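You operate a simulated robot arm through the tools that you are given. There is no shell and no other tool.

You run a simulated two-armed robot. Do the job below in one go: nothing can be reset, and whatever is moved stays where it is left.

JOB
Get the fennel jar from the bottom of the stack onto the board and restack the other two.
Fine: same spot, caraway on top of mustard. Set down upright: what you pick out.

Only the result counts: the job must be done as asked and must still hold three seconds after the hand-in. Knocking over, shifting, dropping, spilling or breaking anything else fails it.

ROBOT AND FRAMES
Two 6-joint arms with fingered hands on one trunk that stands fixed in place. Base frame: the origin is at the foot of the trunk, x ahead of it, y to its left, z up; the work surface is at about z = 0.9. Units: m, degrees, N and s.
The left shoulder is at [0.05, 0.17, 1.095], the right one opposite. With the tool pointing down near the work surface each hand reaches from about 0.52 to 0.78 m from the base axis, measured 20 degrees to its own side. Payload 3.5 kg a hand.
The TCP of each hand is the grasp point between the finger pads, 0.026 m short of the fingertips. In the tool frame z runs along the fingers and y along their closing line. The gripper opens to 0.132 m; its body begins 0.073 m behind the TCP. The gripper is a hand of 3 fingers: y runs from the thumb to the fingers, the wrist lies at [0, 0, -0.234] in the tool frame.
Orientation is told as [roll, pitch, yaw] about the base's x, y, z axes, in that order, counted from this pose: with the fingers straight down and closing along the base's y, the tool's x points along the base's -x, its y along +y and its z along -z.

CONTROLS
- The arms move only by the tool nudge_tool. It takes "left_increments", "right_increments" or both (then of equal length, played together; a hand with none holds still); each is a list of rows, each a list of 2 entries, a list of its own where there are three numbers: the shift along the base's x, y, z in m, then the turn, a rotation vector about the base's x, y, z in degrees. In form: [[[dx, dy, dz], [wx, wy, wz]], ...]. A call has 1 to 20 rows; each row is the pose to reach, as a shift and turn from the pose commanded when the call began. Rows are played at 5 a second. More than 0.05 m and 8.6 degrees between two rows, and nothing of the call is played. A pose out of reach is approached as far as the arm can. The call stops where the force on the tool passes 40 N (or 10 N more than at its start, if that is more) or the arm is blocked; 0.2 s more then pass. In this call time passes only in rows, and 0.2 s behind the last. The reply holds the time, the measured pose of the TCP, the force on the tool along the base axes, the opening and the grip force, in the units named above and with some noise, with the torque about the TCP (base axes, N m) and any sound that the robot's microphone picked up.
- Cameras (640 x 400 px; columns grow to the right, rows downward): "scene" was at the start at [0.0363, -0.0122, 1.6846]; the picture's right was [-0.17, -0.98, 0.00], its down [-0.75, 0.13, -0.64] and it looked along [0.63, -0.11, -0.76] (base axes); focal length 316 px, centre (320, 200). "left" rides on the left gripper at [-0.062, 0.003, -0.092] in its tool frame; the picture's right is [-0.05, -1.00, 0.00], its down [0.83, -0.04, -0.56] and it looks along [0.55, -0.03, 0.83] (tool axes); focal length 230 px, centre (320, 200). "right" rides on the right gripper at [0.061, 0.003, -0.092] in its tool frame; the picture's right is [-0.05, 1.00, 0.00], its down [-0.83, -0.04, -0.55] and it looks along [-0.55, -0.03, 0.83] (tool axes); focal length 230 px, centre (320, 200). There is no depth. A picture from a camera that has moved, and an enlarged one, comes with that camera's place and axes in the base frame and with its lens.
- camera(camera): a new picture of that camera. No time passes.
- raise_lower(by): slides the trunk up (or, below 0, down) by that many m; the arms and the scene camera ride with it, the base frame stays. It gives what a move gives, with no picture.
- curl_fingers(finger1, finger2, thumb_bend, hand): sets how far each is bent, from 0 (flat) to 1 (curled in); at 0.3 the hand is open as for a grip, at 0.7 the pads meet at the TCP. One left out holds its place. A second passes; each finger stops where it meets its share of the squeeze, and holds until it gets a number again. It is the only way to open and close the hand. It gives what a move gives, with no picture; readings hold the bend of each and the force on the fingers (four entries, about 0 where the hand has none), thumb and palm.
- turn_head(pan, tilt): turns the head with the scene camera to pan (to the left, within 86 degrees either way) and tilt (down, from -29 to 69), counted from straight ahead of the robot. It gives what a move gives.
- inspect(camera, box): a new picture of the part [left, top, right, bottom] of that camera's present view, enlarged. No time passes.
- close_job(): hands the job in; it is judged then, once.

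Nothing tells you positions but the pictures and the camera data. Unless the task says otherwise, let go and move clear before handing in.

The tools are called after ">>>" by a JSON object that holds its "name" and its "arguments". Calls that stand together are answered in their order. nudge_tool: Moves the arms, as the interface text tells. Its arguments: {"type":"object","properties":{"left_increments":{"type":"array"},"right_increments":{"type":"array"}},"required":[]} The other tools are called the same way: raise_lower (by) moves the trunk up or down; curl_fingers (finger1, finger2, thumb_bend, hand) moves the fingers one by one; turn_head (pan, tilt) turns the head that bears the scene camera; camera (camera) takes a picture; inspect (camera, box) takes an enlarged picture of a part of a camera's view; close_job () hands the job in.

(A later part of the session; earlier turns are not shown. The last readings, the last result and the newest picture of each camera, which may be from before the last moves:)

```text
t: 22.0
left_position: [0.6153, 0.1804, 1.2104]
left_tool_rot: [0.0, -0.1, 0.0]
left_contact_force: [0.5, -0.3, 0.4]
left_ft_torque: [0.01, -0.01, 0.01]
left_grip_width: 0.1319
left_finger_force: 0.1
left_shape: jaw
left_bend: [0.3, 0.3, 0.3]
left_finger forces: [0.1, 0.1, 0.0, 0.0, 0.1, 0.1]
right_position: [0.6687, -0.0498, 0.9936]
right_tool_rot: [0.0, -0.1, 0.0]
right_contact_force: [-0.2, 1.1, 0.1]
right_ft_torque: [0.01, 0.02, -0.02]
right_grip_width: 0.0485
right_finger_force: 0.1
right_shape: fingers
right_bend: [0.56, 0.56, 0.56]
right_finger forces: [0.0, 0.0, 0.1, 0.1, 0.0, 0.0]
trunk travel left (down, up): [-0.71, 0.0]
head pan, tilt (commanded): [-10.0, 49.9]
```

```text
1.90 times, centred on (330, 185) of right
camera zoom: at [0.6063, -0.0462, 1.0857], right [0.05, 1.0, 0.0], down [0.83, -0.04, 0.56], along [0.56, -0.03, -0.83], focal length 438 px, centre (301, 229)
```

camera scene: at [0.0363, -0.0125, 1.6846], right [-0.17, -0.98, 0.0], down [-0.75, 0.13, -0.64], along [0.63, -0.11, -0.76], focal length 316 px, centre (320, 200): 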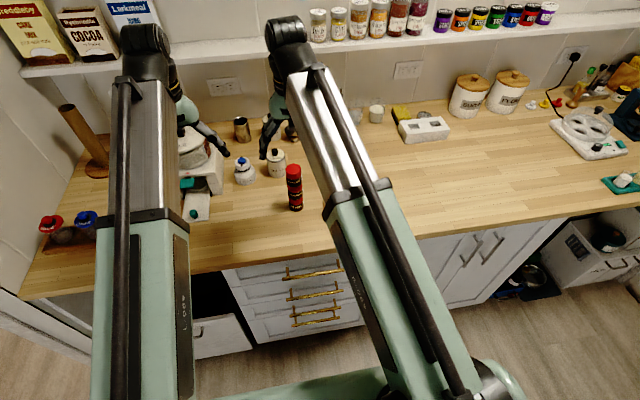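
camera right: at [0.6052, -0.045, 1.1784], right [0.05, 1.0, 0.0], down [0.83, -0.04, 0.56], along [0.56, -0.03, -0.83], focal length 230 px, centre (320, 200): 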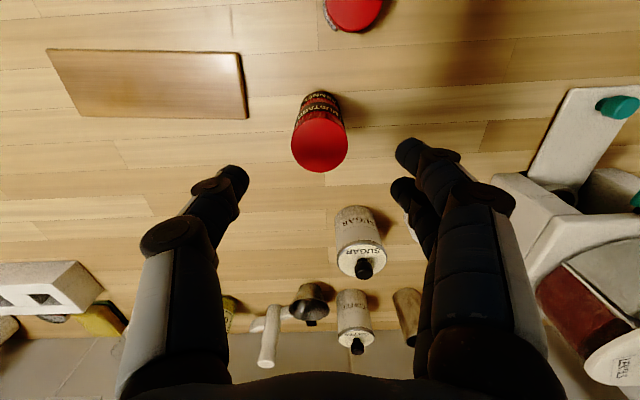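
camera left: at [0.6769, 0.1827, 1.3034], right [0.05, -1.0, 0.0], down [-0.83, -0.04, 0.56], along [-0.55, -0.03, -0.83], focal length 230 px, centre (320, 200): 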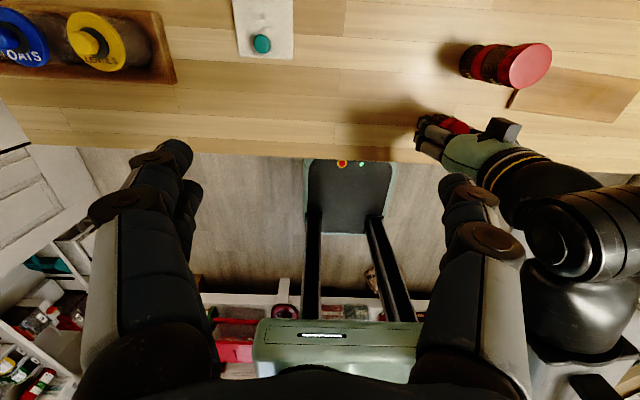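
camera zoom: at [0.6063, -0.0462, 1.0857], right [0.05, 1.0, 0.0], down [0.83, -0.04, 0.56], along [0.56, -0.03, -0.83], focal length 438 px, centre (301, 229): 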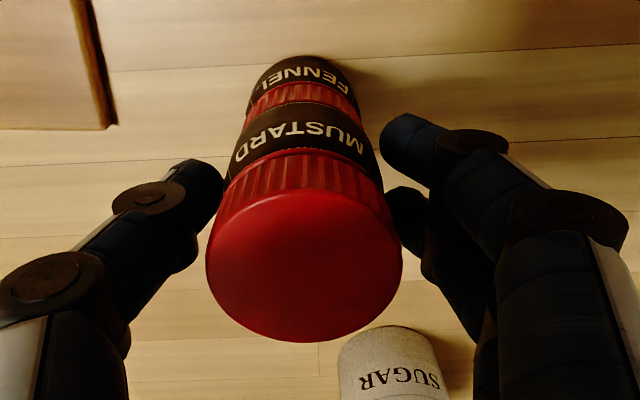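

>>> {"name": "curl_fingers", "arguments": {"hand": "right", "finger1": 0.68, "finger2": 0.68, "thumb_bend": 0.68}}

>>> {"name": "inspect", "arguments": {"camera": "right", "box": [200, 80, 460, 290]}}

>>> {"name": "inspect", "arguments": {"camera": "scene", "box": [240, 130, 370, 240]}}

```text
t: 23.0
left_position: [0.6154, 0.1791, 1.2108]
left_tool_rot: [0.1, 0.0, 0.1]
left_contact_force: [-0.3, -1.0, -0.6]
left_ft_torque: [0.02, -0.03, 0.01]
left_grip_width: 0.1319
left_finger_force: 0.1
left_shape: jaw
left_bend: [0.3, 0.3, 0.3]
left_finger forces: [0.0, 0.0, 0.0, 0.0, 0.1, 0.0]
right_position: [0.6697, -0.0499, 0.9943]
right_tool_rot: [0.0, -0.1, 0.1]
right_contact_force: [0.6, 0.3, 0.4]
right_ft_torque: [0.01, 0.0, 0.0]
right_grip_width: 0.0396
right_finger_force: 12.9
right_shape: fingers
right_bend: [0.6, 0.59, 0.62]
right_finger forces: [6.4, 6.9, 0.0, 0.0, 13.0, 0.0]
trunk travel left (down, up): [-0.71, 0.0]
head pan, tilt (commanded): [-10.0, 49.9]
```

```text
1.90 times, centred on (330, 185) of right
camera zoom: at [0.6063, -0.0462, 1.0857], right [0.05, 1.0, 0.0], down [0.83, -0.04, 0.56], along [0.56, -0.03, -0.83], focal length 438 px, centre (301, 229)
```

zoom: 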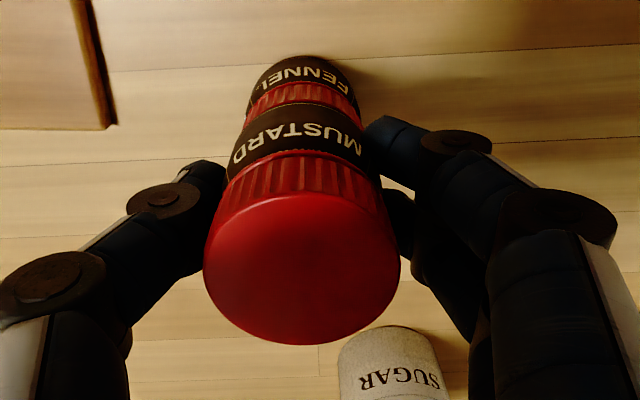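

```text
3.64 times, centred on (305, 185) of scene
camera zoom: at [0.0363, -0.0121, 1.6846], right [-0.17, -0.98, 0.0], down [-0.75, 0.13, -0.64], along [0.63, -0.11, -0.76], focal length 1151 px, centre (374, 254)
```

zoom: 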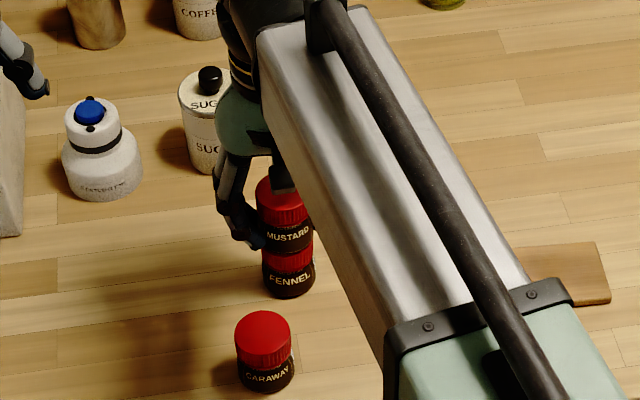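

Mustard is gripped the same way. I'll lift it slowly and check that fennel stays.

>>> {"name": "nudge_tool", "arguments": {"right_increments": [[[0, 0, 0.004], [0, 0, 0]], [[0, 0, 0.01], [0, 0, 0]], [[0, 0, 0.02], [0, 0, 0]], [[0, 0, 0.04], [0, 0, 0]], [[0, 0, 0.06], [0, 0, 0]], [[0, 0, 0.08], [0, 0, 0]], [[0, 0, 0.08], [0, 0, 0]]]}}

>>> {"name": "camera", "arguments": {"camera": "right"}}

>>> {"name": "inspect", "arguments": {"camera": "scene", "box": [240, 130, 370, 240]}}

```text
t: 24.6
left_position: [0.615, 0.1808, 1.2125]
left_tool_rot: [-0.1, 0.0, 0.2]
left_contact_force: [0.6, -0.6, -0.6]
left_ft_torque: [0.03, 0.03, 0.02]
left_grip_width: 0.132
left_finger_force: 0.1
left_shape: jaw
left_bend: [0.3, 0.3, 0.3]
left_finger forces: [0.0, 0.0, 0.0, 0.1, 0.1, 0.0]
right_position: [0.668, -0.0504, 1.0741]
right_tool_rot: [0.0, 0.0, 0.0]
right_contact_force: [0.1, 0.3, -0.7]
right_ft_torque: [0.0, 0.05, 0.01]
right_grip_width: 0.0394
right_finger_force: 13.7
right_shape: fingers
right_bend: [0.6, 0.59, 0.62]
right_finger forces: [6.3, 7.0, 0.0, 0.1, 13.1, 0.0]
trunk travel left (down, up): [-0.71, 0.0]
head pan, tilt (commanded): [-10.0, 49.9]
```

```text
taken
camera right: at [0.606, -0.0464, 1.166], right [0.05, 1.0, 0.0], down [0.83, -0.04, 0.56], along [0.56, -0.03, -0.83], focal length 230 px, centre (320, 200)
```

right: 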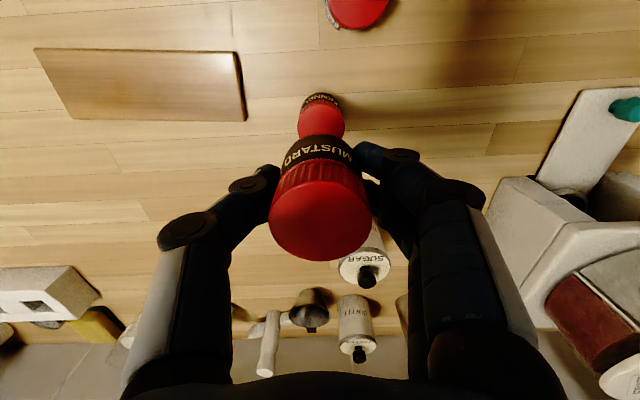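

```text
3.64 times, centred on (305, 185) of scene
camera zoom: at [0.0364, -0.0122, 1.6846], right [-0.17, -0.98, 0.0], down [-0.75, 0.13, -0.64], along [0.63, -0.11, -0.76], focal length 1151 px, centre (374, 254)
```

zoom: 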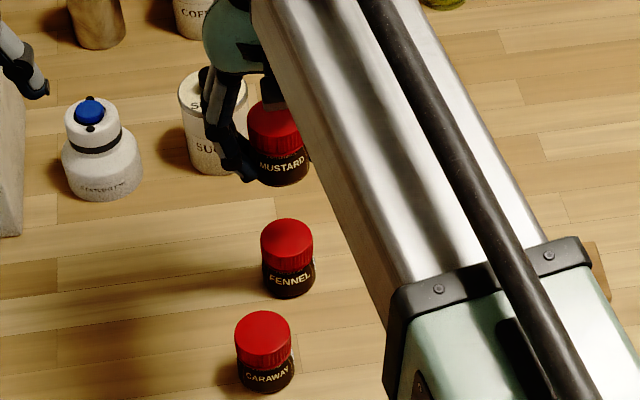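

Mustard is free and fennel stayed put. I'll carry mustard to the empty spot right of the board at about (0.60, -0.40), and stop just above the surface.

>>> {"name": "nudge_tool", "arguments": {"right_increments": [[[-0.004, -0.02, 0], [0, 0, 0]], [[-0.011, -0.055, 0], [0, 0, 0]], [[-0.018, -0.09, 0], [0, 0, 0]], [[-0.025, -0.13, 0], [0, 0, 0]], [[-0.033, -0.17, 0], [0, 0, 0]], [[-0.041, -0.21, 0], [0, 0, 0]], [[-0.049, -0.25, 0], [0, 0, 0]], [[-0.056, -0.29, 0], [0, 0, 0]], [[-0.063, -0.325, 0], [0, 0, 0]], [[-0.068, -0.345, 0], [0, 0, 0]], [[-0.068, -0.35, 0], [0, 0, 0]], [[-0.068, -0.35, -0.03], [0, 0, 0]], [[-0.068, -0.35, -0.06], [0, 0, 0]], [[-0.068, -0.35, -0.09], [0, 0, 0]], [[-0.068, -0.35, -0.115], [0, 0, 0]], [[-0.068, -0.35, -0.1276], [0, 0, 0]], [[-0.068, -0.35, -0.1276], [0, 0, 0]]]}}

>>> {"name": "camera", "arguments": {"camera": "right"}}

>>> {"name": "camera", "arguments": {"camera": "scene"}}

```text
t: 28.2
left_position: [0.6145, 0.1805, 1.2118]
left_tool_rot: [0.0, 0.0, 0.1]
left_contact_force: [-0.6, -0.2, -0.2]
left_ft_torque: [-0.03, 0.0, -0.07]
left_grip_width: 0.1321
left_finger_force: 0.1
left_shape: jaw
left_bend: [0.3, 0.3, 0.3]
left_finger forces: [0.1, 0.1, 0.0, 0.0, 0.0, 0.1]
right_position: [0.6, -0.3992, 0.946]
right_tool_rot: [0.0, -0.2, 0.0]
right_contact_force: [-0.2, -0.2, -0.2]
right_ft_torque: [-0.02, 0.02, -0.01]
right_grip_width: 0.0392
right_finger_force: 13.0
right_shape: fingers
right_bend: [0.6, 0.59, 0.62]
right_finger forces: [6.5, 7.2, 0.0, 0.1, 13.0, 0.1]
trunk travel left (down, up): [-0.71, 0.0]
head pan, tilt (commanded): [-10.0, 49.9]
```

```text
taken
camera right: at [0.5383, -0.3953, 1.0374], right [0.05, 1.0, 0.0], down [0.83, -0.04, 0.56], along [0.56, -0.03, -0.83], focal length 230 px, centre (320, 200)
```

right: 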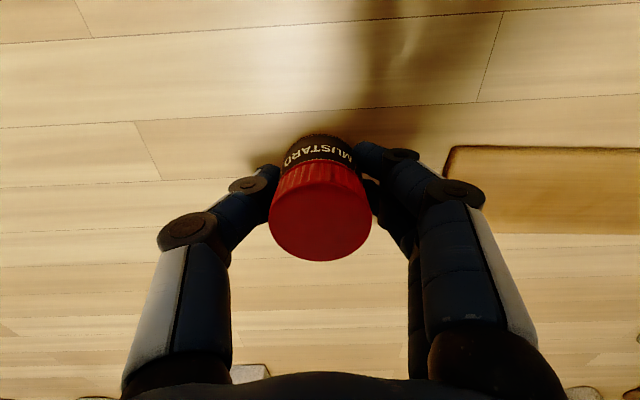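

```text
taken
camera scene: at [0.0363, -0.0122, 1.6846], right [-0.17, -0.98, 0.0], down [-0.75, 0.13, -0.64], along [0.63, -0.11, -0.76], focal length 316 px, centre (320, 200)
```

scene: 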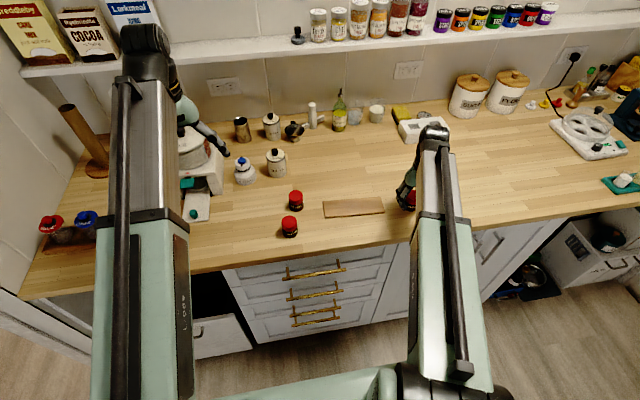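

Mustard hangs about 8 mm above the clear worktop. Lowering it gently to contact.

>>> {"name": "nudge_tool", "arguments": {"right_increments": [[[0, 0, -0.003], [0, 0, 0]], [[0, 0, -0.006], [0, 0, 0]], [[0, 0, -0.0075], [0, 0, 0]], [[0, 0, -0.0075], [0, 0, 0]]]}}

```text
t: 29.2
left_position: [0.6156, 0.18, 1.2115]
left_tool_rot: [0.0, 0.0, 0.1]
left_contact_force: [0.0, 0.0, -0.4]
left_ft_torque: [-0.03, 0.0, -0.04]
left_grip_width: 0.1318
left_finger_force: 0.1
left_shape: jaw
left_bend: [0.3, 0.3, 0.3]
left_finger forces: [0.0, 0.0, 0.0, 0.0, 0.1, 0.1]
right_position: [0.6002, -0.3992, 0.9387]
right_tool_rot: [0.0, -0.1, 0.0]
right_contact_force: [-0.3, 1.7, -0.8]
right_ft_torque: [0.03, -0.03, 0.04]
right_grip_width: 0.0394
right_finger_force: 13.4
right_shape: fingers
right_bend: [0.6, 0.59, 0.62]
right_finger forces: [6.4, 7.3, 0.1, 0.0, 13.0, 0.1]
trunk travel left (down, up): [-0.71, 0.0]
head pan, tilt (commanded): [-10.0, 49.9]
```

>>> {"name": "nudge_tool", "arguments": {"right_increments": [[[0, 0, -0.0006], [0, 0, 0]], [[0, 0, -0.0012], [0, 0, 0]], [[0, 0, -0.0012], [0, 0, 0]]]}}

```text
t: 30.0
left_position: [0.6146, 0.1792, 1.2114]
left_tool_rot: [0.1, 0.0, 0.1]
left_contact_force: [1.0, -0.2, -0.7]
left_ft_torque: [0.0, -0.05, 0.01]
left_grip_width: 0.1318
left_finger_force: 0.1
left_shape: jaw
left_bend: [0.3, 0.3, 0.3]
left_finger forces: [0.0, 0.0, 0.1, 0.1, 0.0, 0.1]
right_position: [0.6006, -0.3988, 0.9388]
right_tool_rot: [0.0, -0.1, -0.1]
right_contact_force: [-0.4, 1.5, 0.1]
right_ft_torque: [0.0, -0.03, 0.01]
right_grip_width: 0.0391
right_finger_force: 13.2
right_shape: fingers
right_bend: [0.6, 0.59, 0.62]
right_finger forces: [6.5, 7.2, 0.0, 0.0, 13.2, 0.0]
trunk travel left (down, up): [-0.71, 0.0]
head pan, tilt (commanded): [-10.0, 49.9]
```

>>> {"name": "nudge_tool", "arguments": {"right_increments": [[[0, 0, -0.0006], [0, 0, 0]], [[0, 0, -0.0006], [0, 0, 0]]]}}

```text
t: 30.6
left_position: [0.6164, 0.179, 1.2119]
left_tool_rot: [0.1, -0.1, 0.2]
left_contact_force: [-0.3, -0.6, -0.3]
left_ft_torque: [-0.01, 0.01, 0.01]
left_grip_width: 0.1319
left_finger_force: 0.1
left_shape: jaw
left_bend: [0.3, 0.3, 0.3]
left_finger forces: [0.0, 0.0, 0.0, 0.0, 0.0, 0.0]
right_position: [0.6002, -0.3995, 0.9374]
right_tool_rot: [0.0, -0.2, 0.0]
right_contact_force: [-0.5, -0.2, 2.0]
right_ft_torque: [0.02, 0.0, -0.02]
right_grip_width: 0.0394
right_finger_force: 14.1
right_shape: fingers
right_bend: [0.6, 0.59, 0.62]
right_finger forces: [6.6, 7.5, 0.0, 0.0, 13.4, 0.0]
trunk travel left (down, up): [-0.71, 0.0]
head pan, tilt (commanded): [-10.0, 49.9]
```

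Light contact (2 N), so mustard is resting on the worktop. I'll open just enough to free it, then rise before opening further.

>>> {"name": "curl_fingers", "arguments": {"hand": "right", "finger1": 0.56, "finger2": 0.56, "thumb_bend": 0.56}}

>>> {"name": "inspect", "arguments": {"camera": "right", "box": [200, 80, 460, 290]}}

```text
t: 31.6
left_position: [0.615, 0.1794, 1.2109]
left_tool_rot: [0.0, 0.1, 0.1]
left_contact_force: [0.4, -0.3, -0.9]
left_ft_torque: [0.03, 0.03, -0.01]
left_grip_width: 0.132
left_finger_force: 0.1
left_shape: jaw
left_bend: [0.3, 0.3, 0.3]
left_finger forces: [0.0, 0.1, 0.0, 0.0, 0.0, 0.0]
right_position: [0.6012, -0.3987, 0.9378]
right_tool_rot: [0.0, 0.0, 0.0]
right_contact_force: [0.7, -0.7, 0.3]
right_ft_torque: [-0.02, 0.0, 0.0]
right_grip_width: 0.0471
right_finger_force: 0.1
right_shape: fingers
right_bend: [0.56, 0.56, 0.56]
right_finger forces: [0.0, 0.1, 0.0, 0.0, 0.0, 0.1]
trunk travel left (down, up): [-0.71, 0.0]
head pan, tilt (commanded): [-10.0, 49.9]
```

```text
1.90 times, centred on (330, 185) of right
camera zoom: at [0.5383, -0.3957, 1.0284], right [0.05, 1.0, 0.0], down [0.83, -0.04, 0.56], along [0.56, -0.03, -0.83], focal length 438 px, centre (301, 229)
```

zoom: 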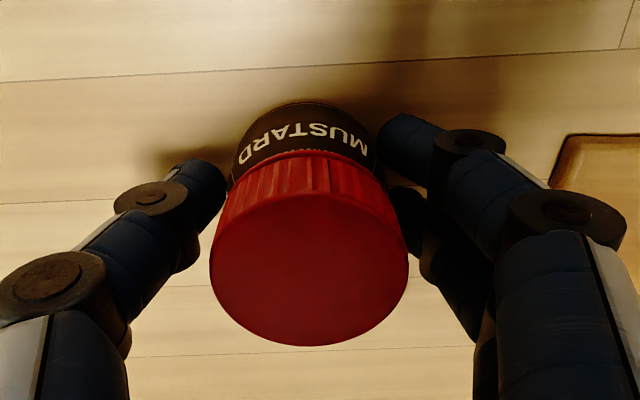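

Released without touching the table this time. Rising and opening above it.

>>> {"name": "nudge_tool", "arguments": {"right_increments": [[[0, 0, 0.01], [0, 0, 0]], [[0, 0, 0.025], [0, 0, 0]], [[0, 0, 0.05], [0, 0, 0]], [[0, 0, 0.08], [0, 0, 0]], [[0, 0, 0.11], [0, 0, 0]], [[0, 0, 0.11], [0, 0, 0]]]}}

>>> {"name": "curl_fingers", "arguments": {"hand": "right", "finger1": 0.45, "finger2": 0.45, "thumb_bend": 0.45}}

>>> {"name": "camera", "arguments": {"camera": "right"}}

>>> {"name": "inspect", "arguments": {"camera": "scene", "box": [260, 150, 480, 250]}}

```text
t: 33.0
left_position: [0.6156, 0.1789, 1.2117]
left_tool_rot: [0.0, 0.0, 0.1]
left_contact_force: [0.3, -0.5, -0.3]
left_ft_torque: [0.02, -0.02, 0.01]
left_grip_width: 0.1317
left_finger_force: 0.1
left_shape: jaw
left_bend: [0.3, 0.3, 0.3]
left_finger forces: [0.0, 0.0, 0.0, 0.0, 0.0, 0.1]
right_position: [0.601, -0.3988, 1.048]
right_tool_rot: [0.0, 0.0, 0.0]
right_contact_force: [0.3, 0.4, 0.1]
right_ft_torque: [0.0, 0.03, 0.0]
right_grip_width: 0.0471
right_finger_force: 0.1
right_shape: fingers
right_bend: [0.56, 0.56, 0.56]
right_finger forces: [0.0, 0.0, 0.1, 0.0, 0.1, 0.0]
trunk travel left (down, up): [-0.71, 0.0]
head pan, tilt (commanded): [-10.0, 49.9]
```

```text
t: 34.0
left_position: [0.6152, 0.1798, 1.212]
left_tool_rot: [-0.1, 0.1, 0.1]
left_contact_force: [0.8, 0.0, -1.0]
left_ft_torque: [0.01, 0.01, 0.01]
left_grip_width: 0.1318
left_finger_force: 0.0
left_shape: jaw
left_bend: [0.3, 0.3, 0.3]
left_finger forces: [0.1, 0.0, 0.0, 0.1, 0.0, 0.0]
right_position: [0.599, -0.4002, 1.0475]
right_tool_rot: [0.1, -0.1, 0.0]
right_contact_force: [0.2, 0.1, 0.6]
right_ft_torque: [0.01, 0.02, 0.03]
right_grip_width: 0.0838
right_finger_force: 0.1
right_shape: fingers
right_bend: [0.45, 0.45, 0.45]
right_finger forces: [0.1, 0.1, 0.0, 0.1, 0.1, 0.0]
trunk travel left (down, up): [-0.71, 0.0]
head pan, tilt (commanded): [-10.0, 49.9]
```

```text
taken
camera right: at [0.5379, -0.3955, 1.1391], right [0.05, 1.0, 0.0], down [0.83, -0.04, 0.56], along [0.56, -0.03, -0.83], focal length 230 px, centre (320, 200)
```

right: 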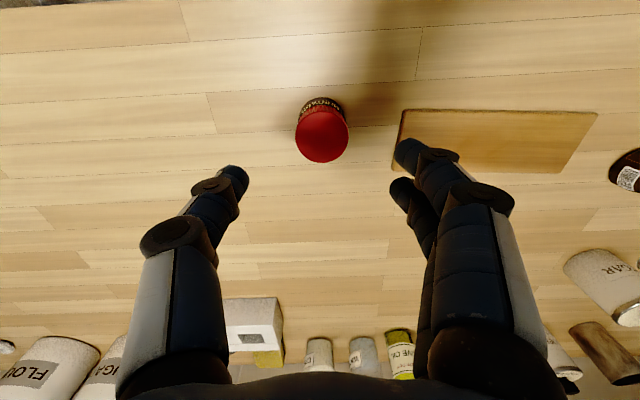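

```text
2.91 times, centred on (370, 200) of scene
camera zoom: at [0.0363, -0.0122, 1.6846], right [-0.17, -0.98, 0.0], down [-0.75, 0.13, -0.64], along [0.63, -0.11, -0.76], focal length 921 px, centre (174, 200)
```

zoom: 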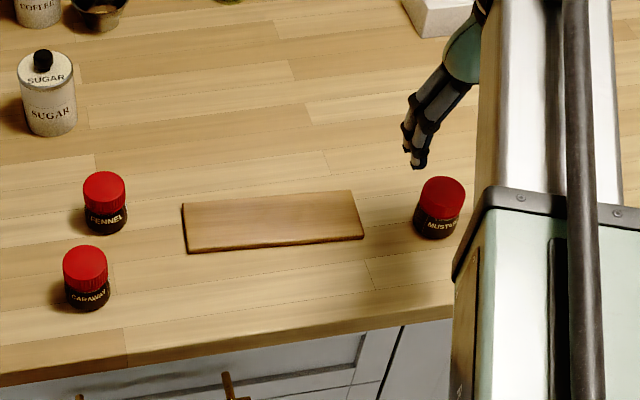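

All three jars stand upright and separate. The board's centre is at about (0.634, -0.224). Next is going back over fennel.

>>> {"name": "nudge_tool", "arguments": {"right_increments": [[[0.007, 0.035, 0], [0, 0, 0]], [[0.014, 0.075, 0], [0, 0, 0]], [[0.022, 0.115, 0], [0, 0, 0]], [[0.03, 0.155, 0], [0, 0, 0]], [[0.038, 0.195, 0], [0, 0, 0]], [[0.046, 0.235, 0], [0, 0, 0]], [[0.053, 0.275, 0], [0, 0, 0]], [[0.06, 0.315, 0], [0, 0, 0]], [[0.0665, 0.342, 0], [0, 0, 0]], [[0.0674, 0.3506, 0], [0, 0, 0]], [[0.0674, 0.3506, 0], [0, 0, 0]]]}}

>>> {"name": "camera", "arguments": {"camera": "right"}}

>>> {"name": "inspect", "arguments": {"camera": "right", "box": [260, 70, 380, 190]}}

```text
t: 36.4
left_position: [0.6145, 0.1796, 1.2118]
left_tool_rot: [0.1, 0.0, 0.1]
left_contact_force: [0.1, 0.1, 0.0]
left_ft_torque: [0.0, -0.04, -0.06]
left_grip_width: 0.132
left_finger_force: 0.0
left_shape: jaw
left_bend: [0.3, 0.3, 0.3]
left_finger forces: [0.1, 0.1, 0.1, 0.0, 0.1, 0.1]
right_position: [0.6682, -0.0492, 1.0473]
right_tool_rot: [-0.1, -0.1, -0.1]
right_contact_force: [1.0, 0.3, 0.3]
right_ft_torque: [0.01, 0.03, 0.01]
right_grip_width: 0.084
right_finger_force: 0.1
right_shape: fingers
right_bend: [0.45, 0.45, 0.45]
right_finger forces: [0.0, 0.0, 0.1, 0.0, 0.1, 0.0]
trunk travel left (down, up): [-0.71, 0.0]
head pan, tilt (commanded): [-10.0, 49.9]
```

```text
taken
camera right: at [0.6056, -0.0449, 1.1385], right [0.05, 1.0, 0.0], down [0.83, -0.04, 0.56], along [0.56, -0.03, -0.83], focal length 230 px, centre (320, 200)
```

right: 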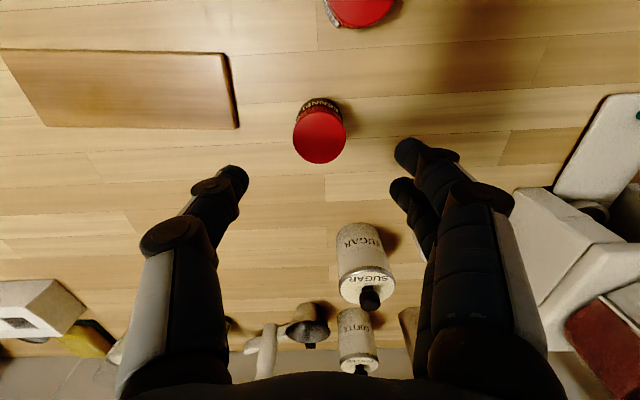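

```text
3.33 times, centred on (320, 130) of right
camera zoom: at [0.6056, -0.0449, 1.1385], right [0.05, 1.0, 0.0], down [0.83, -0.04, 0.56], along [0.56, -0.03, -0.83], focal length 767 px, centre (320, 433)
```

zoom: 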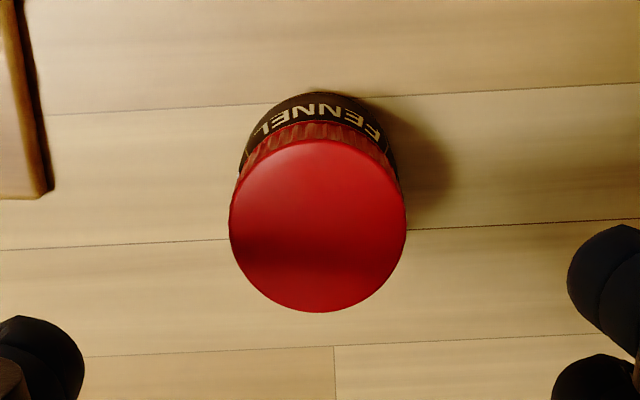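

Fennel is centred under the hand within a millimetre. I'll narrow the hand first so the tips won't reach the worktop, then descend around it.

>>> {"name": "curl_fingers", "arguments": {"hand": "right", "finger1": 0.52, "finger2": 0.52, "thumb_bend": 0.52}}

>>> {"name": "nudge_tool", "arguments": {"right_increments": [[[0, -0.0006, -0.02], [0, 0, 0]], [[0, -0.0006, -0.05], [0, 0, 0]], [[0, -0.0006, -0.075], [0, 0, 0]], [[0, -0.0006, -0.09], [0, 0, 0]], [[0, -0.0006, -0.098], [0, 0, 0]], [[0, -0.0006, -0.098], [0, 0, 0]]]}}

>>> {"name": "inspect", "arguments": {"camera": "right", "box": [200, 80, 460, 290]}}

```text
t: 37.4
left_position: [0.6152, 0.1782, 1.2118]
left_tool_rot: [-0.1, 0.0, 0.2]
left_contact_force: [0.2, 0.1, -0.5]
left_ft_torque: [0.01, 0.0, 0.0]
left_grip_width: 0.1319
left_finger_force: 0.1
left_shape: jaw
left_bend: [0.3, 0.3, 0.3]
left_finger forces: [0.0, 0.1, 0.0, 0.0, 0.0, 0.1]
right_position: [0.6692, -0.0493, 1.0474]
right_tool_rot: [-0.1, -0.1, 0.0]
right_contact_force: [0.4, -0.3, -0.7]
right_ft_torque: [-0.03, 0.0, -0.01]
right_grip_width: 0.062
right_finger_force: 0.1
right_shape: fingers
right_bend: [0.52, 0.52, 0.52]
right_finger forces: [0.0, 0.1, 0.0, 0.1, 0.0, 0.1]
trunk travel left (down, up): [-0.71, 0.0]
head pan, tilt (commanded): [-10.0, 49.9]
```

```text
t: 38.8
left_position: [0.6151, 0.1787, 1.2109]
left_tool_rot: [0.1, 0.0, 0.1]
left_contact_force: [-0.4, -0.5, 1.3]
left_ft_torque: [0.0, -0.04, -0.02]
left_grip_width: 0.1319
left_finger_force: 0.1
left_shape: jaw
left_bend: [0.3, 0.3, 0.3]
left_finger forces: [0.0, 0.0, 0.1, 0.1, 0.1, 0.1]
right_position: [0.6665, -0.0497, 0.9499]
right_tool_rot: [0.0, -0.2, -0.1]
right_contact_force: [-0.7, -0.2, -0.5]
right_ft_torque: [-0.01, -0.01, 0.01]
right_grip_width: 0.0619
right_finger_force: 0.1
right_shape: fingers
right_bend: [0.52, 0.52, 0.52]
right_finger forces: [0.0, 0.0, 0.1, 0.1, 0.0, 0.1]
trunk travel left (down, up): [-0.71, 0.0]
head pan, tilt (commanded): [-10.0, 49.9]
```

```text
1.90 times, centred on (330, 185) of right
camera zoom: at [0.6049, -0.0457, 1.0409], right [0.05, 1.0, 0.0], down [0.83, -0.04, 0.56], along [0.56, -0.03, -0.83], focal length 438 px, centre (301, 229)
```

zoom: 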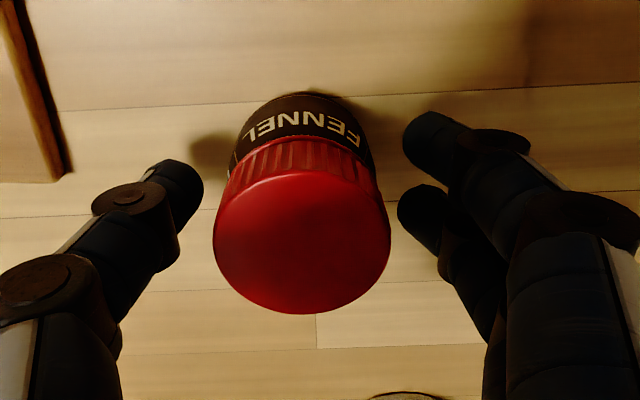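

>>> {"name": "curl_fingers", "arguments": {"hand": "right", "finger1": 0.56, "finger2": 0.56, "thumb_bend": 0.56}}

>>> {"name": "nudge_tool", "arguments": {"right_increments": [[[0, 0, -0.005], [0, 0, 0]], [[0, 0, -0.0095], [0, 0, 0]], [[0, 0, -0.0095], [0, 0, 0]]]}}

>>> {"name": "inspect", "arguments": {"camera": "right", "box": [200, 80, 460, 290]}}

```text
t: 39.8
left_position: [0.6142, 0.1792, 1.2122]
left_tool_rot: [-0.1, 0.0, 0.2]
left_contact_force: [0.3, -0.5, 0.4]
left_ft_torque: [0.01, -0.01, -0.01]
left_grip_width: 0.1318
left_finger_force: 0.1
left_shape: jaw
left_bend: [0.3, 0.3, 0.3]
left_finger forces: [0.0, 0.0, 0.0, 0.0, 0.0, 0.0]
right_position: [0.6671, -0.0493, 0.9507]
right_tool_rot: [0.0, -0.1, 0.0]
right_contact_force: [0.3, -0.7, -0.2]
right_ft_torque: [-0.02, -0.01, -0.01]
right_grip_width: 0.0485
right_finger_force: 0.1
right_shape: fingers
right_bend: [0.56, 0.56, 0.56]
right_finger forces: [0.1, 0.0, 0.0, 0.0, 0.0, 0.0]
trunk travel left (down, up): [-0.71, 0.0]
head pan, tilt (commanded): [-10.0, 49.9]
```

```text
t: 40.6
left_position: [0.6145, 0.1795, 1.2119]
left_tool_rot: [0.0, 0.1, 0.1]
left_contact_force: [-0.1, 0.4, -0.7]
left_ft_torque: [0.02, -0.03, -0.02]
left_grip_width: 0.132
left_finger_force: 0.1
left_shape: jaw
left_bend: [0.3, 0.3, 0.3]
left_finger forces: [0.0, 0.0, 0.0, 0.0, 0.0, 0.1]
right_position: [0.6683, -0.0485, 0.9391]
right_tool_rot: [0.0, -0.1, 0.0]
right_contact_force: [0.3, 1.2, 0.1]
right_ft_torque: [-0.04, 0.01, 0.03]
right_grip_width: 0.0484
right_finger_force: 0.0
right_shape: fingers
right_bend: [0.56, 0.56, 0.56]
right_finger forces: [0.0, 0.0, 0.0, 0.0, 0.0, 0.0]
trunk travel left (down, up): [-0.71, 0.0]
head pan, tilt (commanded): [-10.0, 49.9]
```

```text
1.90 times, centred on (330, 185) of right
camera zoom: at [0.6053, -0.0457, 1.0307], right [0.05, 1.0, 0.0], down [0.83, -0.04, 0.56], along [0.56, -0.03, -0.83], focal length 438 px, centre (301, 229)
```

zoom: 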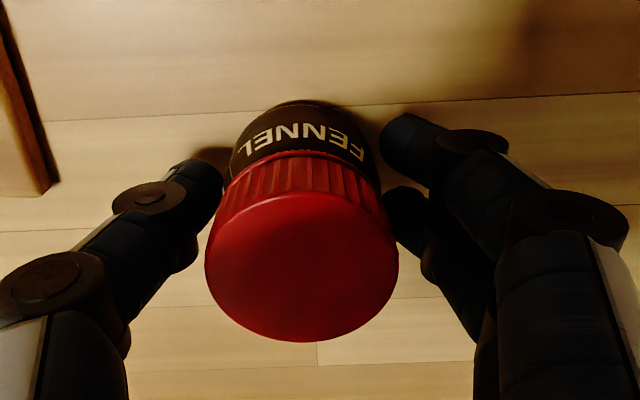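

No contact with the table. Gripping fennel.

>>> {"name": "curl_fingers", "arguments": {"hand": "right", "finger1": 0.68, "finger2": 0.68, "thumb_bend": 0.68}}

>>> {"name": "inspect", "arguments": {"camera": "right", "box": [200, 80, 460, 290]}}

```text
t: 41.6
left_position: [0.6163, 0.1799, 1.2116]
left_tool_rot: [0.0, 0.0, 0.0]
left_contact_force: [-1.0, -0.1, 1.0]
left_ft_torque: [0.01, 0.01, 0.0]
left_grip_width: 0.132
left_finger_force: 0.1
left_shape: jaw
left_bend: [0.3, 0.3, 0.3]
left_finger forces: [0.0, 0.0, 0.0, 0.0, 0.0, 0.1]
right_position: [0.6683, -0.0498, 0.9396]
right_tool_rot: [0.0, -0.1, 0.1]
right_contact_force: [-0.7, 0.2, 0.9]
right_ft_torque: [0.0, -0.02, -0.02]
right_grip_width: 0.0391
right_finger_force: 12.9
right_shape: fingers
right_bend: [0.6, 0.59, 0.62]
right_finger forces: [6.0, 7.1, 0.1, 0.0, 13.0, 0.1]
trunk travel left (down, up): [-0.71, 0.0]
head pan, tilt (commanded): [-10.0, 49.9]
```

```text
1.90 times, centred on (330, 185) of right
camera zoom: at [0.6054, -0.0457, 1.0309], right [0.05, 1.0, 0.0], down [0.83, -0.04, 0.56], along [0.56, -0.03, -0.83], focal length 438 px, centre (301, 229)
```

zoom: 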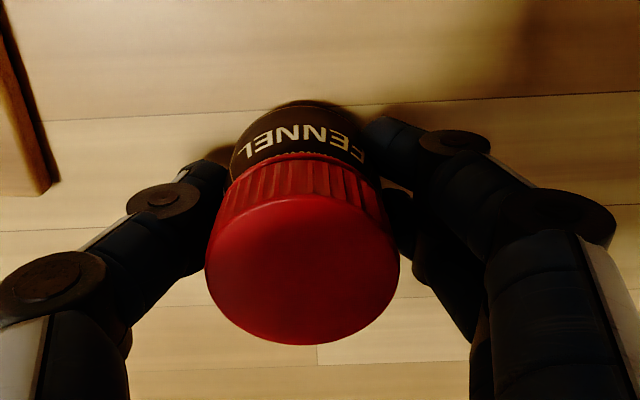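

Fennel is gripped at its original spot. Lifting it and moving it over the middle of the board.

>>> {"name": "nudge_tool", "arguments": {"right_increments": [[[0, 0, 0.004], [0, 0, 0]], [[0, 0, 0.015], [0, 0, 0]], [[0, 0, 0.04], [0, 0, 0]], [[0, 0, 0.065], [0, 0, 0]], [[-0.004, -0.02, 0.07], [0, 0, 0]], [[-0.011, -0.055, 0.07], [0, 0, 0]], [[-0.018, -0.095, 0.07], [0, 0, 0]], [[-0.026, -0.135, 0.07], [0, 0, 0]], [[-0.032, -0.165, 0.07], [0, 0, 0]], [[-0.0332, -0.1754, 0.07], [0, 0, 0]], [[-0.0332, -0.1754, 0.07], [0, 0, 0]], [[-0.0332, -0.1754, 0.045], [0, 0, 0]], [[-0.0332, -0.1754, 0.03], [0, 0, 0]], [[-0.0332, -0.1754, 0.024], [0, 0, 0]], [[-0.0332, -0.1754, 0.024], [0, 0, 0]]]}}

>>> {"name": "camera", "arguments": {"camera": "right"}}

>>> {"name": "inspect", "arguments": {"camera": "scene", "box": [260, 150, 480, 250]}}

```text
t: 44.8
left_position: [0.6158, 0.1801, 1.2117]
left_tool_rot: [0.1, 0.0, 0.1]
left_contact_force: [0.4, -0.8, 0.1]
left_ft_torque: [-0.05, -0.04, 0.0]
left_grip_width: 0.1317
left_finger_force: 0.0
left_shape: jaw
left_bend: [0.3, 0.3, 0.3]
left_finger forces: [0.0, 0.1, 0.0, 0.0, 0.0, 0.0]
right_position: [0.6344, -0.2248, 0.9637]
right_tool_rot: [0.0, -0.2, -0.1]
right_contact_force: [0.3, -0.4, -0.1]
right_ft_torque: [-0.01, 0.02, -0.03]
right_grip_width: 0.0387
right_finger_force: 13.6
right_shape: fingers
right_bend: [0.6, 0.59, 0.62]
right_finger forces: [6.2, 7.3, 0.1, 0.0, 13.1, 0.0]
trunk travel left (down, up): [-0.71, 0.0]
head pan, tilt (commanded): [-10.0, 49.9]
```

```text
taken
camera right: at [0.5719, -0.2209, 1.0546], right [0.05, 1.0, 0.0], down [0.83, -0.04, 0.56], along [0.56, -0.03, -0.83], focal length 230 px, centre (320, 200)
```

right: 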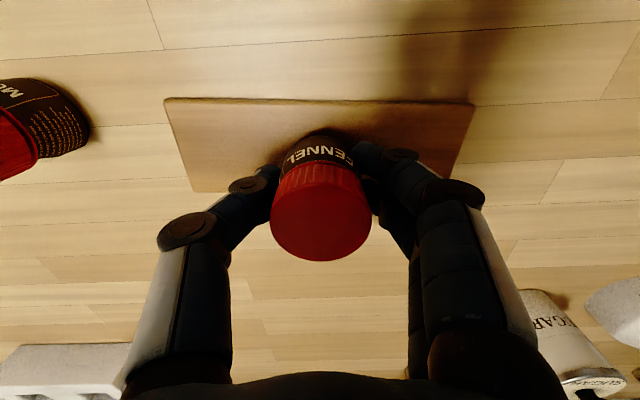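

```text
2.91 times, centred on (370, 200) of scene
camera zoom: at [0.0362, -0.0122, 1.6846], right [-0.17, -0.98, 0.0], down [-0.75, 0.13, -0.64], along [0.63, -0.11, -0.76], focal length 921 px, centre (174, 200)
```

zoom: 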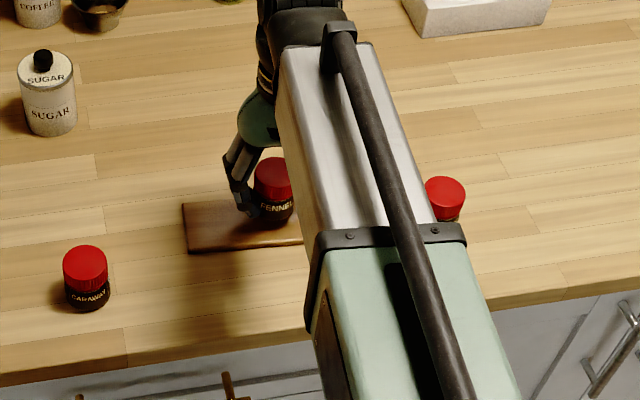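

>>> {"name": "inspect", "arguments": {"camera": "right", "box": [150, 80, 490, 270]}}

```text
1.88 times, centred on (320, 175) of right
camera zoom: at [0.5719, -0.2209, 1.0546], right [0.05, 1.0, 0.0], down [0.83, -0.04, 0.56], along [0.56, -0.03, -0.83], focal length 433 px, centre (320, 247)
```

zoom: 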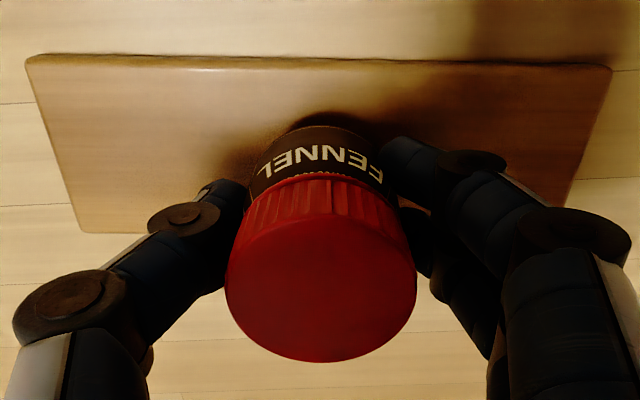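

Fennel is about 1.5 mm beyond the board's centreline, so I'll correct that slightly and lower it towards the board.

>>> {"name": "nudge_tool", "arguments": {"right_increments": [[[-0.0015, 0, 0], [0, 0, 0]], [[-0.0015, 0, -0.004], [0, 0, 0]], [[-0.0015, 0, -0.008], [0, 0, 0]], [[-0.0015, 0, -0.008], [0, 0, 0]]]}}

>>> {"name": "nudge_tool", "arguments": {"right_increments": [[[0, 0, -0.001], [0, 0, 0]], [[0, 0, -0.002], [0, 0, 0]], [[0, 0, -0.002], [0, 0, 0]]]}}

```text
t: 45.8
left_position: [0.6159, 0.1788, 1.2111]
left_tool_rot: [0.0, 0.0, 0.0]
left_contact_force: [-0.1, -0.2, 0.7]
left_ft_torque: [0.01, -0.01, 0.03]
left_grip_width: 0.1316
left_finger_force: 0.0
left_shape: jaw
left_bend: [0.3, 0.3, 0.3]
left_finger forces: [0.0, 0.0, 0.0, 0.0, 0.1, 0.1]
right_position: [0.634, -0.2251, 0.9555]
right_tool_rot: [0.0, 0.0, 0.0]
right_contact_force: [0.3, -0.5, 0.1]
right_ft_torque: [-0.01, 0.03, 0.02]
right_grip_width: 0.0391
right_finger_force: 13.3
right_shape: fingers
right_bend: [0.6, 0.59, 0.62]
right_finger forces: [6.1, 7.3, 0.1, 0.0, 13.0, 0.0]
trunk travel left (down, up): [-0.71, 0.0]
head pan, tilt (commanded): [-10.0, 49.9]
```

```text
t: 46.6
left_position: [0.616, 0.1788, 1.2112]
left_tool_rot: [0.1, 0.0, 0.1]
left_contact_force: [1.0, -0.1, 0.2]
left_ft_torque: [-0.02, 0.03, -0.02]
left_grip_width: 0.1322
left_finger_force: 0.1
left_shape: jaw
left_bend: [0.3, 0.3, 0.3]
left_finger forces: [0.0, 0.0, 0.0, 0.0, 0.0, 0.1]
right_position: [0.6336, -0.226, 0.9528]
right_tool_rot: [0.1, -0.1, 0.0]
right_contact_force: [-0.5, -0.3, -1.3]
right_ft_torque: [0.0, -0.01, -0.02]
right_grip_width: 0.039
right_finger_force: 12.9
right_shape: fingers
right_bend: [0.6, 0.59, 0.62]
right_finger forces: [6.2, 7.3, 0.0, 0.0, 13.0, 0.1]
trunk travel left (down, up): [-0.71, 0.0]
head pan, tilt (commanded): [-10.0, 49.9]
```

>>> {"name": "nudge_tool", "arguments": {"right_increments": [[[0, 0, -0.001], [0, 0, 0]], [[0, 0, -0.002], [0, 0, 0]], [[0, 0, -0.002], [0, 0, 0]]]}}

>>> {"name": "inspect", "arguments": {"camera": "right", "box": [150, 80, 490, 270]}}

```text
t: 47.4
left_position: [0.6149, 0.1777, 1.2121]
left_tool_rot: [0.0, -0.1, 0.1]
left_contact_force: [0.3, 0.5, -0.4]
left_ft_torque: [0.01, 0.03, 0.04]
left_grip_width: 0.1319
left_finger_force: 0.1
left_shape: jaw
left_bend: [0.3, 0.3, 0.3]
left_finger forces: [0.0, 0.0, 0.1, 0.0, 0.0, 0.1]
right_position: [0.6324, -0.2264, 0.9505]
right_tool_rot: [0.1, -0.1, 0.0]
right_contact_force: [-0.5, -0.8, 0.2]
right_ft_torque: [0.0, 0.04, -0.01]
right_grip_width: 0.0388
right_finger_force: 12.6
right_shape: fingers
right_bend: [0.6, 0.59, 0.62]
right_finger forces: [6.1, 7.4, 0.0, 0.1, 13.0, 0.0]
trunk travel left (down, up): [-0.71, 0.0]
head pan, tilt (commanded): [-10.0, 49.9]
```

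```text
1.88 times, centred on (320, 175) of right
camera zoom: at [0.5705, -0.2215, 1.0428], right [0.05, 1.0, 0.0], down [0.83, -0.04, 0.56], along [0.56, -0.03, -0.83], focal length 433 px, centre (320, 247)
```

zoom: 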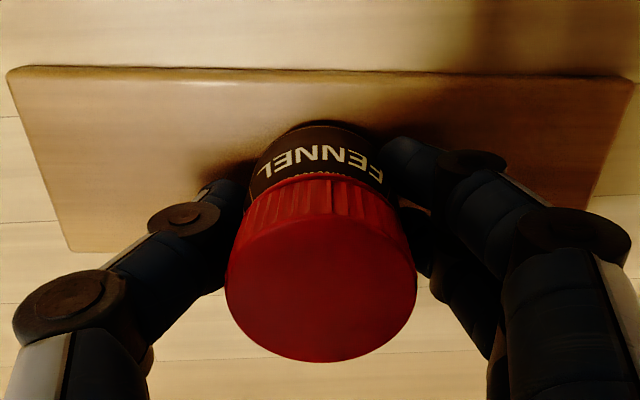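

>>> {"name": "nudge_tool", "arguments": {"right_increments": [[[0, 0, -0.0007], [0, 0, 0]], [[0, 0, -0.0014], [0, 0, 0]], [[0, 0, -0.0014], [0, 0, 0]]]}}

```text
t: 48.2
left_position: [0.6147, 0.1783, 1.211]
left_tool_rot: [-0.1, 0.0, 0.1]
left_contact_force: [0.1, -0.2, -0.8]
left_ft_torque: [-0.01, 0.03, 0.01]
left_grip_width: 0.132
left_finger_force: 0.0
left_shape: jaw
left_bend: [0.3, 0.3, 0.3]
left_finger forces: [0.1, 0.1, 0.0, 0.0, 0.0, 0.0]
right_position: [0.6333, -0.226, 0.9513]
right_tool_rot: [0.1, -0.1, 0.0]
right_contact_force: [-0.3, 0.3, -0.1]
right_ft_torque: [-0.04, 0.0, -0.02]
right_grip_width: 0.0385
right_finger_force: 12.9
right_shape: fingers
right_bend: [0.6, 0.59, 0.62]
right_finger forces: [6.1, 7.3, 0.0, 0.2, 13.0, 0.0]
trunk travel left (down, up): [-0.71, 0.0]
head pan, tilt (commanded): [-10.0, 49.9]
```

>>> {"name": "nudge_tool", "arguments": {"right_increments": [[[0, 0, -0.0007], [0, 0, 0]], [[0, 0, -0.0014], [0, 0, 0]], [[0, 0, -0.0014], [0, 0, 0]]]}}

```text
t: 49.0
left_position: [0.6153, 0.1797, 1.2115]
left_tool_rot: [0.1, 0.0, 0.2]
left_contact_force: [-1.1, -0.3, -0.2]
left_ft_torque: [-0.02, -0.01, 0.0]
left_grip_width: 0.1319
left_finger_force: 0.2
left_shape: jaw
left_bend: [0.3, 0.3, 0.3]
left_finger forces: [0.0, 0.0, 0.0, 0.1, 0.1, 0.1]
right_position: [0.6336, -0.2248, 0.9491]
right_tool_rot: [0.0, -0.1, 0.0]
right_contact_force: [0.5, -0.1, -0.7]
right_ft_torque: [0.0, -0.01, 0.0]
right_grip_width: 0.0391
right_finger_force: 13.7
right_shape: fingers
right_bend: [0.6, 0.59, 0.62]
right_finger forces: [6.1, 7.2, 0.1, 0.0, 13.1, 0.0]
trunk travel left (down, up): [-0.71, 0.0]
head pan, tilt (commanded): [-10.0, 49.9]
```

>>> {"name": "nudge_tool", "arguments": {"right_increments": [[[0, 0, -0.0007], [0, 0, 0]], [[0, 0, -0.0014], [0, 0, 0]], [[0, 0, -0.0014], [0, 0, 0]]]}}

>>> {"name": "inspect", "arguments": {"camera": "right", "box": [230, 100, 430, 220]}}

>>> {"name": "inspect", "arguments": {"camera": "scene", "box": [310, 170, 390, 250]}}

```text
t: 49.8
left_position: [0.6153, 0.1798, 1.2109]
left_tool_rot: [0.0, 0.0, 0.1]
left_contact_force: [-0.8, -0.2, -0.5]
left_ft_torque: [-0.02, 0.0, 0.0]
left_grip_width: 0.1319
left_finger_force: 0.1
left_shape: jaw
left_bend: [0.3, 0.3, 0.3]
left_finger forces: [0.0, 0.0, 0.1, 0.0, 0.0, 0.0]
right_position: [0.6333, -0.2262, 0.9467]
right_tool_rot: [0.0, -0.1, 0.0]
right_contact_force: [0.7, 0.8, 6.9]
right_ft_torque: [-0.02, 0.0, 0.01]
right_grip_width: 0.0386
right_finger_force: 14.0
right_shape: fingers
right_bend: [0.61, 0.59, 0.62]
right_finger forces: [6.5, 8.0, 0.1, 0.0, 13.7, 0.1]
trunk travel left (down, up): [-0.71, 0.0]
head pan, tilt (commanded): [-10.0, 49.9]
```

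```text
3.20 times, centred on (330, 160) of right
camera zoom: at [0.5705, -0.2212, 1.0392], right [0.05, 1.0, 0.0], down [0.83, -0.04, 0.56], along [0.56, -0.03, -0.83], focal length 736 px, centre (288, 328)
```

zoom: 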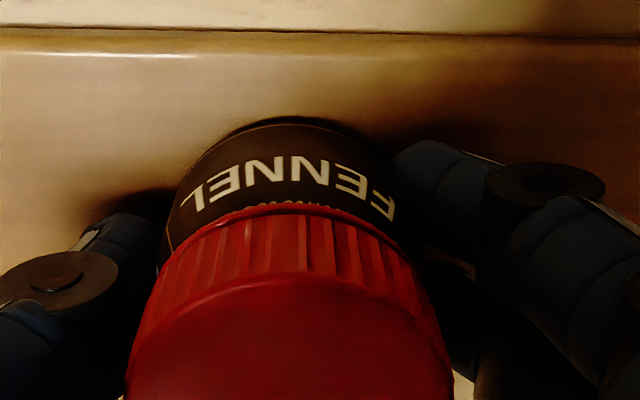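

```text
5.00 times, centred on (350, 210) of scene
camera zoom: at [0.0357, -0.0119, 1.6847], right [-0.17, -0.98, 0.0], down [-0.75, 0.13, -0.64], along [0.63, -0.11, -0.76], focal length 1583 px, centre (170, 150)
```

zoom: 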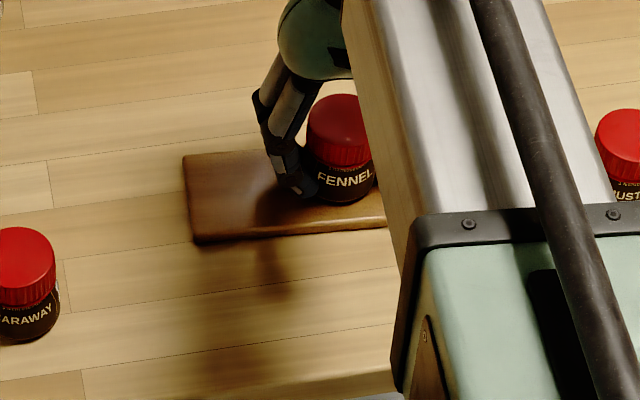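

Contact at 7 N: fennel sits on the board. I'll ease off slightly, release a little, and check.

>>> {"name": "nudge_tool", "arguments": {"right_increments": [[[0, 0, 0.0006], [0, 0, 0]], [[0, 0, 0.0006], [0, 0, 0]]]}}

>>> {"name": "curl_fingers", "arguments": {"hand": "right", "finger1": 0.56, "finger2": 0.56, "thumb_bend": 0.56}}

>>> {"name": "inspect", "arguments": {"camera": "right", "box": [150, 80, 490, 270]}}

```text
t: 50.4
left_position: [0.6146, 0.1791, 1.2112]
left_tool_rot: [0.0, 0.0, 0.1]
left_contact_force: [-0.3, -0.7, -0.2]
left_ft_torque: [-0.04, -0.01, 0.0]
left_grip_width: 0.132
left_finger_force: 0.0
left_shape: jaw
left_bend: [0.3, 0.3, 0.3]
left_finger forces: [0.1, 0.1, 0.0, 0.0, 0.0, 0.0]
right_position: [0.6329, -0.2256, 0.9482]
right_tool_rot: [0.0, -0.1, 0.0]
right_contact_force: [0.6, -1.0, 4.6]
right_ft_torque: [0.01, -0.03, 0.0]
right_grip_width: 0.0388
right_finger_force: 13.7
right_shape: fingers
right_bend: [0.61, 0.59, 0.62]
right_finger forces: [6.4, 7.9, 0.0, 0.0, 13.7, 0.0]
trunk travel left (down, up): [-0.71, 0.0]
head pan, tilt (commanded): [-10.0, 49.9]
```

```text
t: 51.4
left_position: [0.6163, 0.1793, 1.2104]
left_tool_rot: [0.0, 0.0, 0.1]
left_contact_force: [-0.6, -0.7, 0.0]
left_ft_torque: [-0.02, 0.03, -0.01]
left_grip_width: 0.1321
left_finger_force: 0.0
left_shape: jaw
left_bend: [0.3, 0.3, 0.3]
left_finger forces: [0.1, 0.1, 0.0, 0.1, 0.1, 0.0]
right_position: [0.6343, -0.2255, 0.948]
right_tool_rot: [-0.1, -0.1, 0.0]
right_contact_force: [-0.2, 0.6, -0.5]
right_ft_torque: [-0.02, 0.02, 0.01]
right_grip_width: 0.0471
right_finger_force: 0.0
right_shape: fingers
right_bend: [0.56, 0.56, 0.56]
right_finger forces: [0.0, 0.0, 0.1, 0.0, 0.0, 0.0]
trunk travel left (down, up): [-0.71, 0.0]
head pan, tilt (commanded): [-10.0, 49.9]
```

```text
1.88 times, centred on (320, 175) of right
camera zoom: at [0.5706, -0.2213, 1.0393], right [0.05, 1.0, 0.0], down [0.83, -0.04, 0.56], along [0.56, -0.03, -0.83], focal length 433 px, centre (320, 247)
```

zoom: 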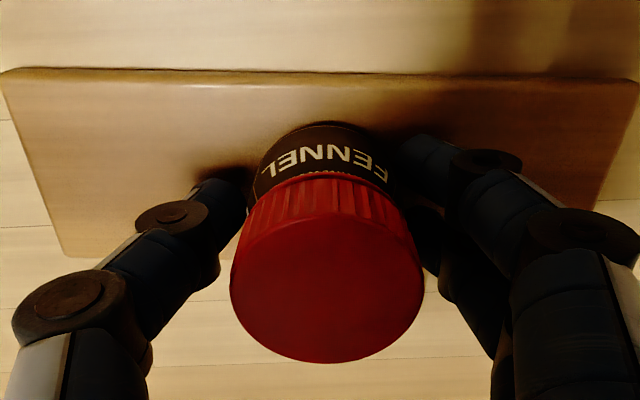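

Fennel stands upright on the board. I'll rise straight up and go to mustard.

>>> {"name": "nudge_tool", "arguments": {"right_increments": [[[0, 0, 0.01], [0, 0, 0]], [[0, 0, 0.03], [0, 0, 0]], [[0, 0, 0.06], [0, 0, 0]], [[0, 0, 0.1], [0, 0, 0]], [[-0.005, -0.025, 0.1], [0, 0, 0]], [[-0.012, -0.065, 0.1], [0, 0, 0]], [[-0.02, -0.105, 0.1], [0, 0, 0]], [[-0.027, -0.145, 0.1], [0, 0, 0]], [[-0.0325, -0.17, 0.1], [0, 0, 0]], [[-0.0327, -0.1735, 0.1], [0, 0, 0]], [[-0.0327, -0.1735, 0.1], [0, 0, 0]]]}}

>>> {"name": "curl_fingers", "arguments": {"hand": "right", "finger1": 0.52, "finger2": 0.52, "thumb_bend": 0.52}}

>>> {"name": "inspect", "arguments": {"camera": "right", "box": [260, 70, 380, 190]}}

>>> {"name": "inspect", "arguments": {"camera": "scene", "box": [260, 150, 480, 250]}}

```text
t: 53.8
left_position: [0.6148, 0.1791, 1.211]
left_tool_rot: [0.0, 0.0, 0.1]
left_contact_force: [0.8, 1.1, -0.5]
left_ft_torque: [-0.01, 0.0, 0.02]
left_grip_width: 0.1322
left_finger_force: 0.1
left_shape: jaw
left_bend: [0.3, 0.3, 0.3]
left_finger forces: [0.0, 0.1, 0.0, 0.1, 0.0, 0.0]
right_position: [0.6009, -0.3983, 1.0489]
right_tool_rot: [0.0, -0.2, 0.1]
right_contact_force: [0.6, -0.7, 0.3]
right_ft_torque: [0.01, 0.0, -0.04]
right_grip_width: 0.0474
right_finger_force: 0.0
right_shape: fingers
right_bend: [0.56, 0.56, 0.56]
right_finger forces: [0.0, 0.0, 0.0, 0.1, 0.0, 0.1]
trunk travel left (down, up): [-0.71, 0.0]
head pan, tilt (commanded): [-10.0, 49.9]
```

```text
t: 54.8
left_position: [0.6152, 0.1799, 1.2117]
left_tool_rot: [0.0, 0.0, 0.1]
left_contact_force: [1.1, 0.5, 0.2]
left_ft_torque: [-0.02, 0.04, -0.01]
left_grip_width: 0.1315
left_finger_force: 0.2
left_shape: jaw
left_bend: [0.3, 0.3, 0.3]
left_finger forces: [0.0, 0.0, 0.0, 0.1, 0.0, 0.1]
right_position: [0.6004, -0.3984, 1.0468]
right_tool_rot: [0.0, -0.1, 0.0]
right_contact_force: [0.1, -0.2, -0.7]
right_ft_torque: [-0.01, -0.02, 0.04]
right_grip_width: 0.0604
right_finger_force: 0.0
right_shape: fingers
right_bend: [0.52, 0.52, 0.52]
right_finger forces: [0.0, 0.0, 0.1, 0.0, 0.1, 0.1]
trunk travel left (down, up): [-0.71, 0.0]
head pan, tilt (commanded): [-10.0, 49.9]
```

```text
3.33 times, centred on (320, 130) of right
camera zoom: at [0.5382, -0.3944, 1.1396], right [0.05, 1.0, 0.0], down [0.83, -0.04, 0.56], along [0.56, -0.03, -0.83], focal length 767 px, centre (320, 433)
```

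zoom: 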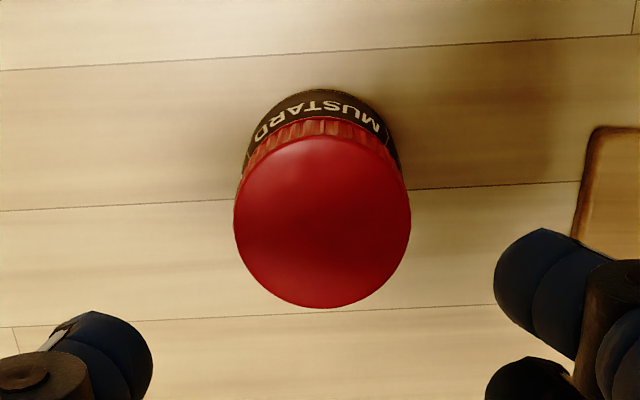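

```text
2.91 times, centred on (370, 200) of scene
camera zoom: at [0.0363, -0.0122, 1.6846], right [-0.17, -0.98, 0.0], down [-0.75, 0.13, -0.64], along [0.63, -0.11, -0.76], focal length 921 px, centre (174, 200)
```

zoom: 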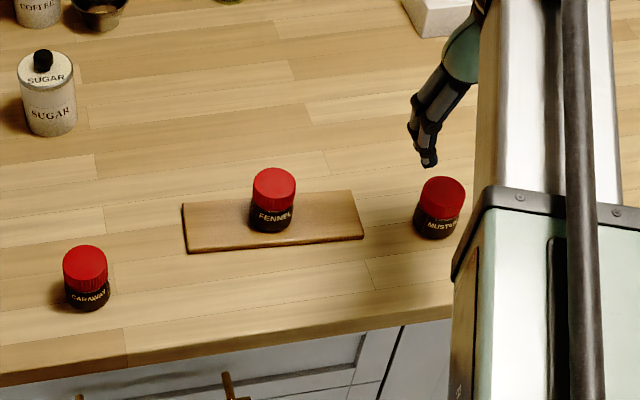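

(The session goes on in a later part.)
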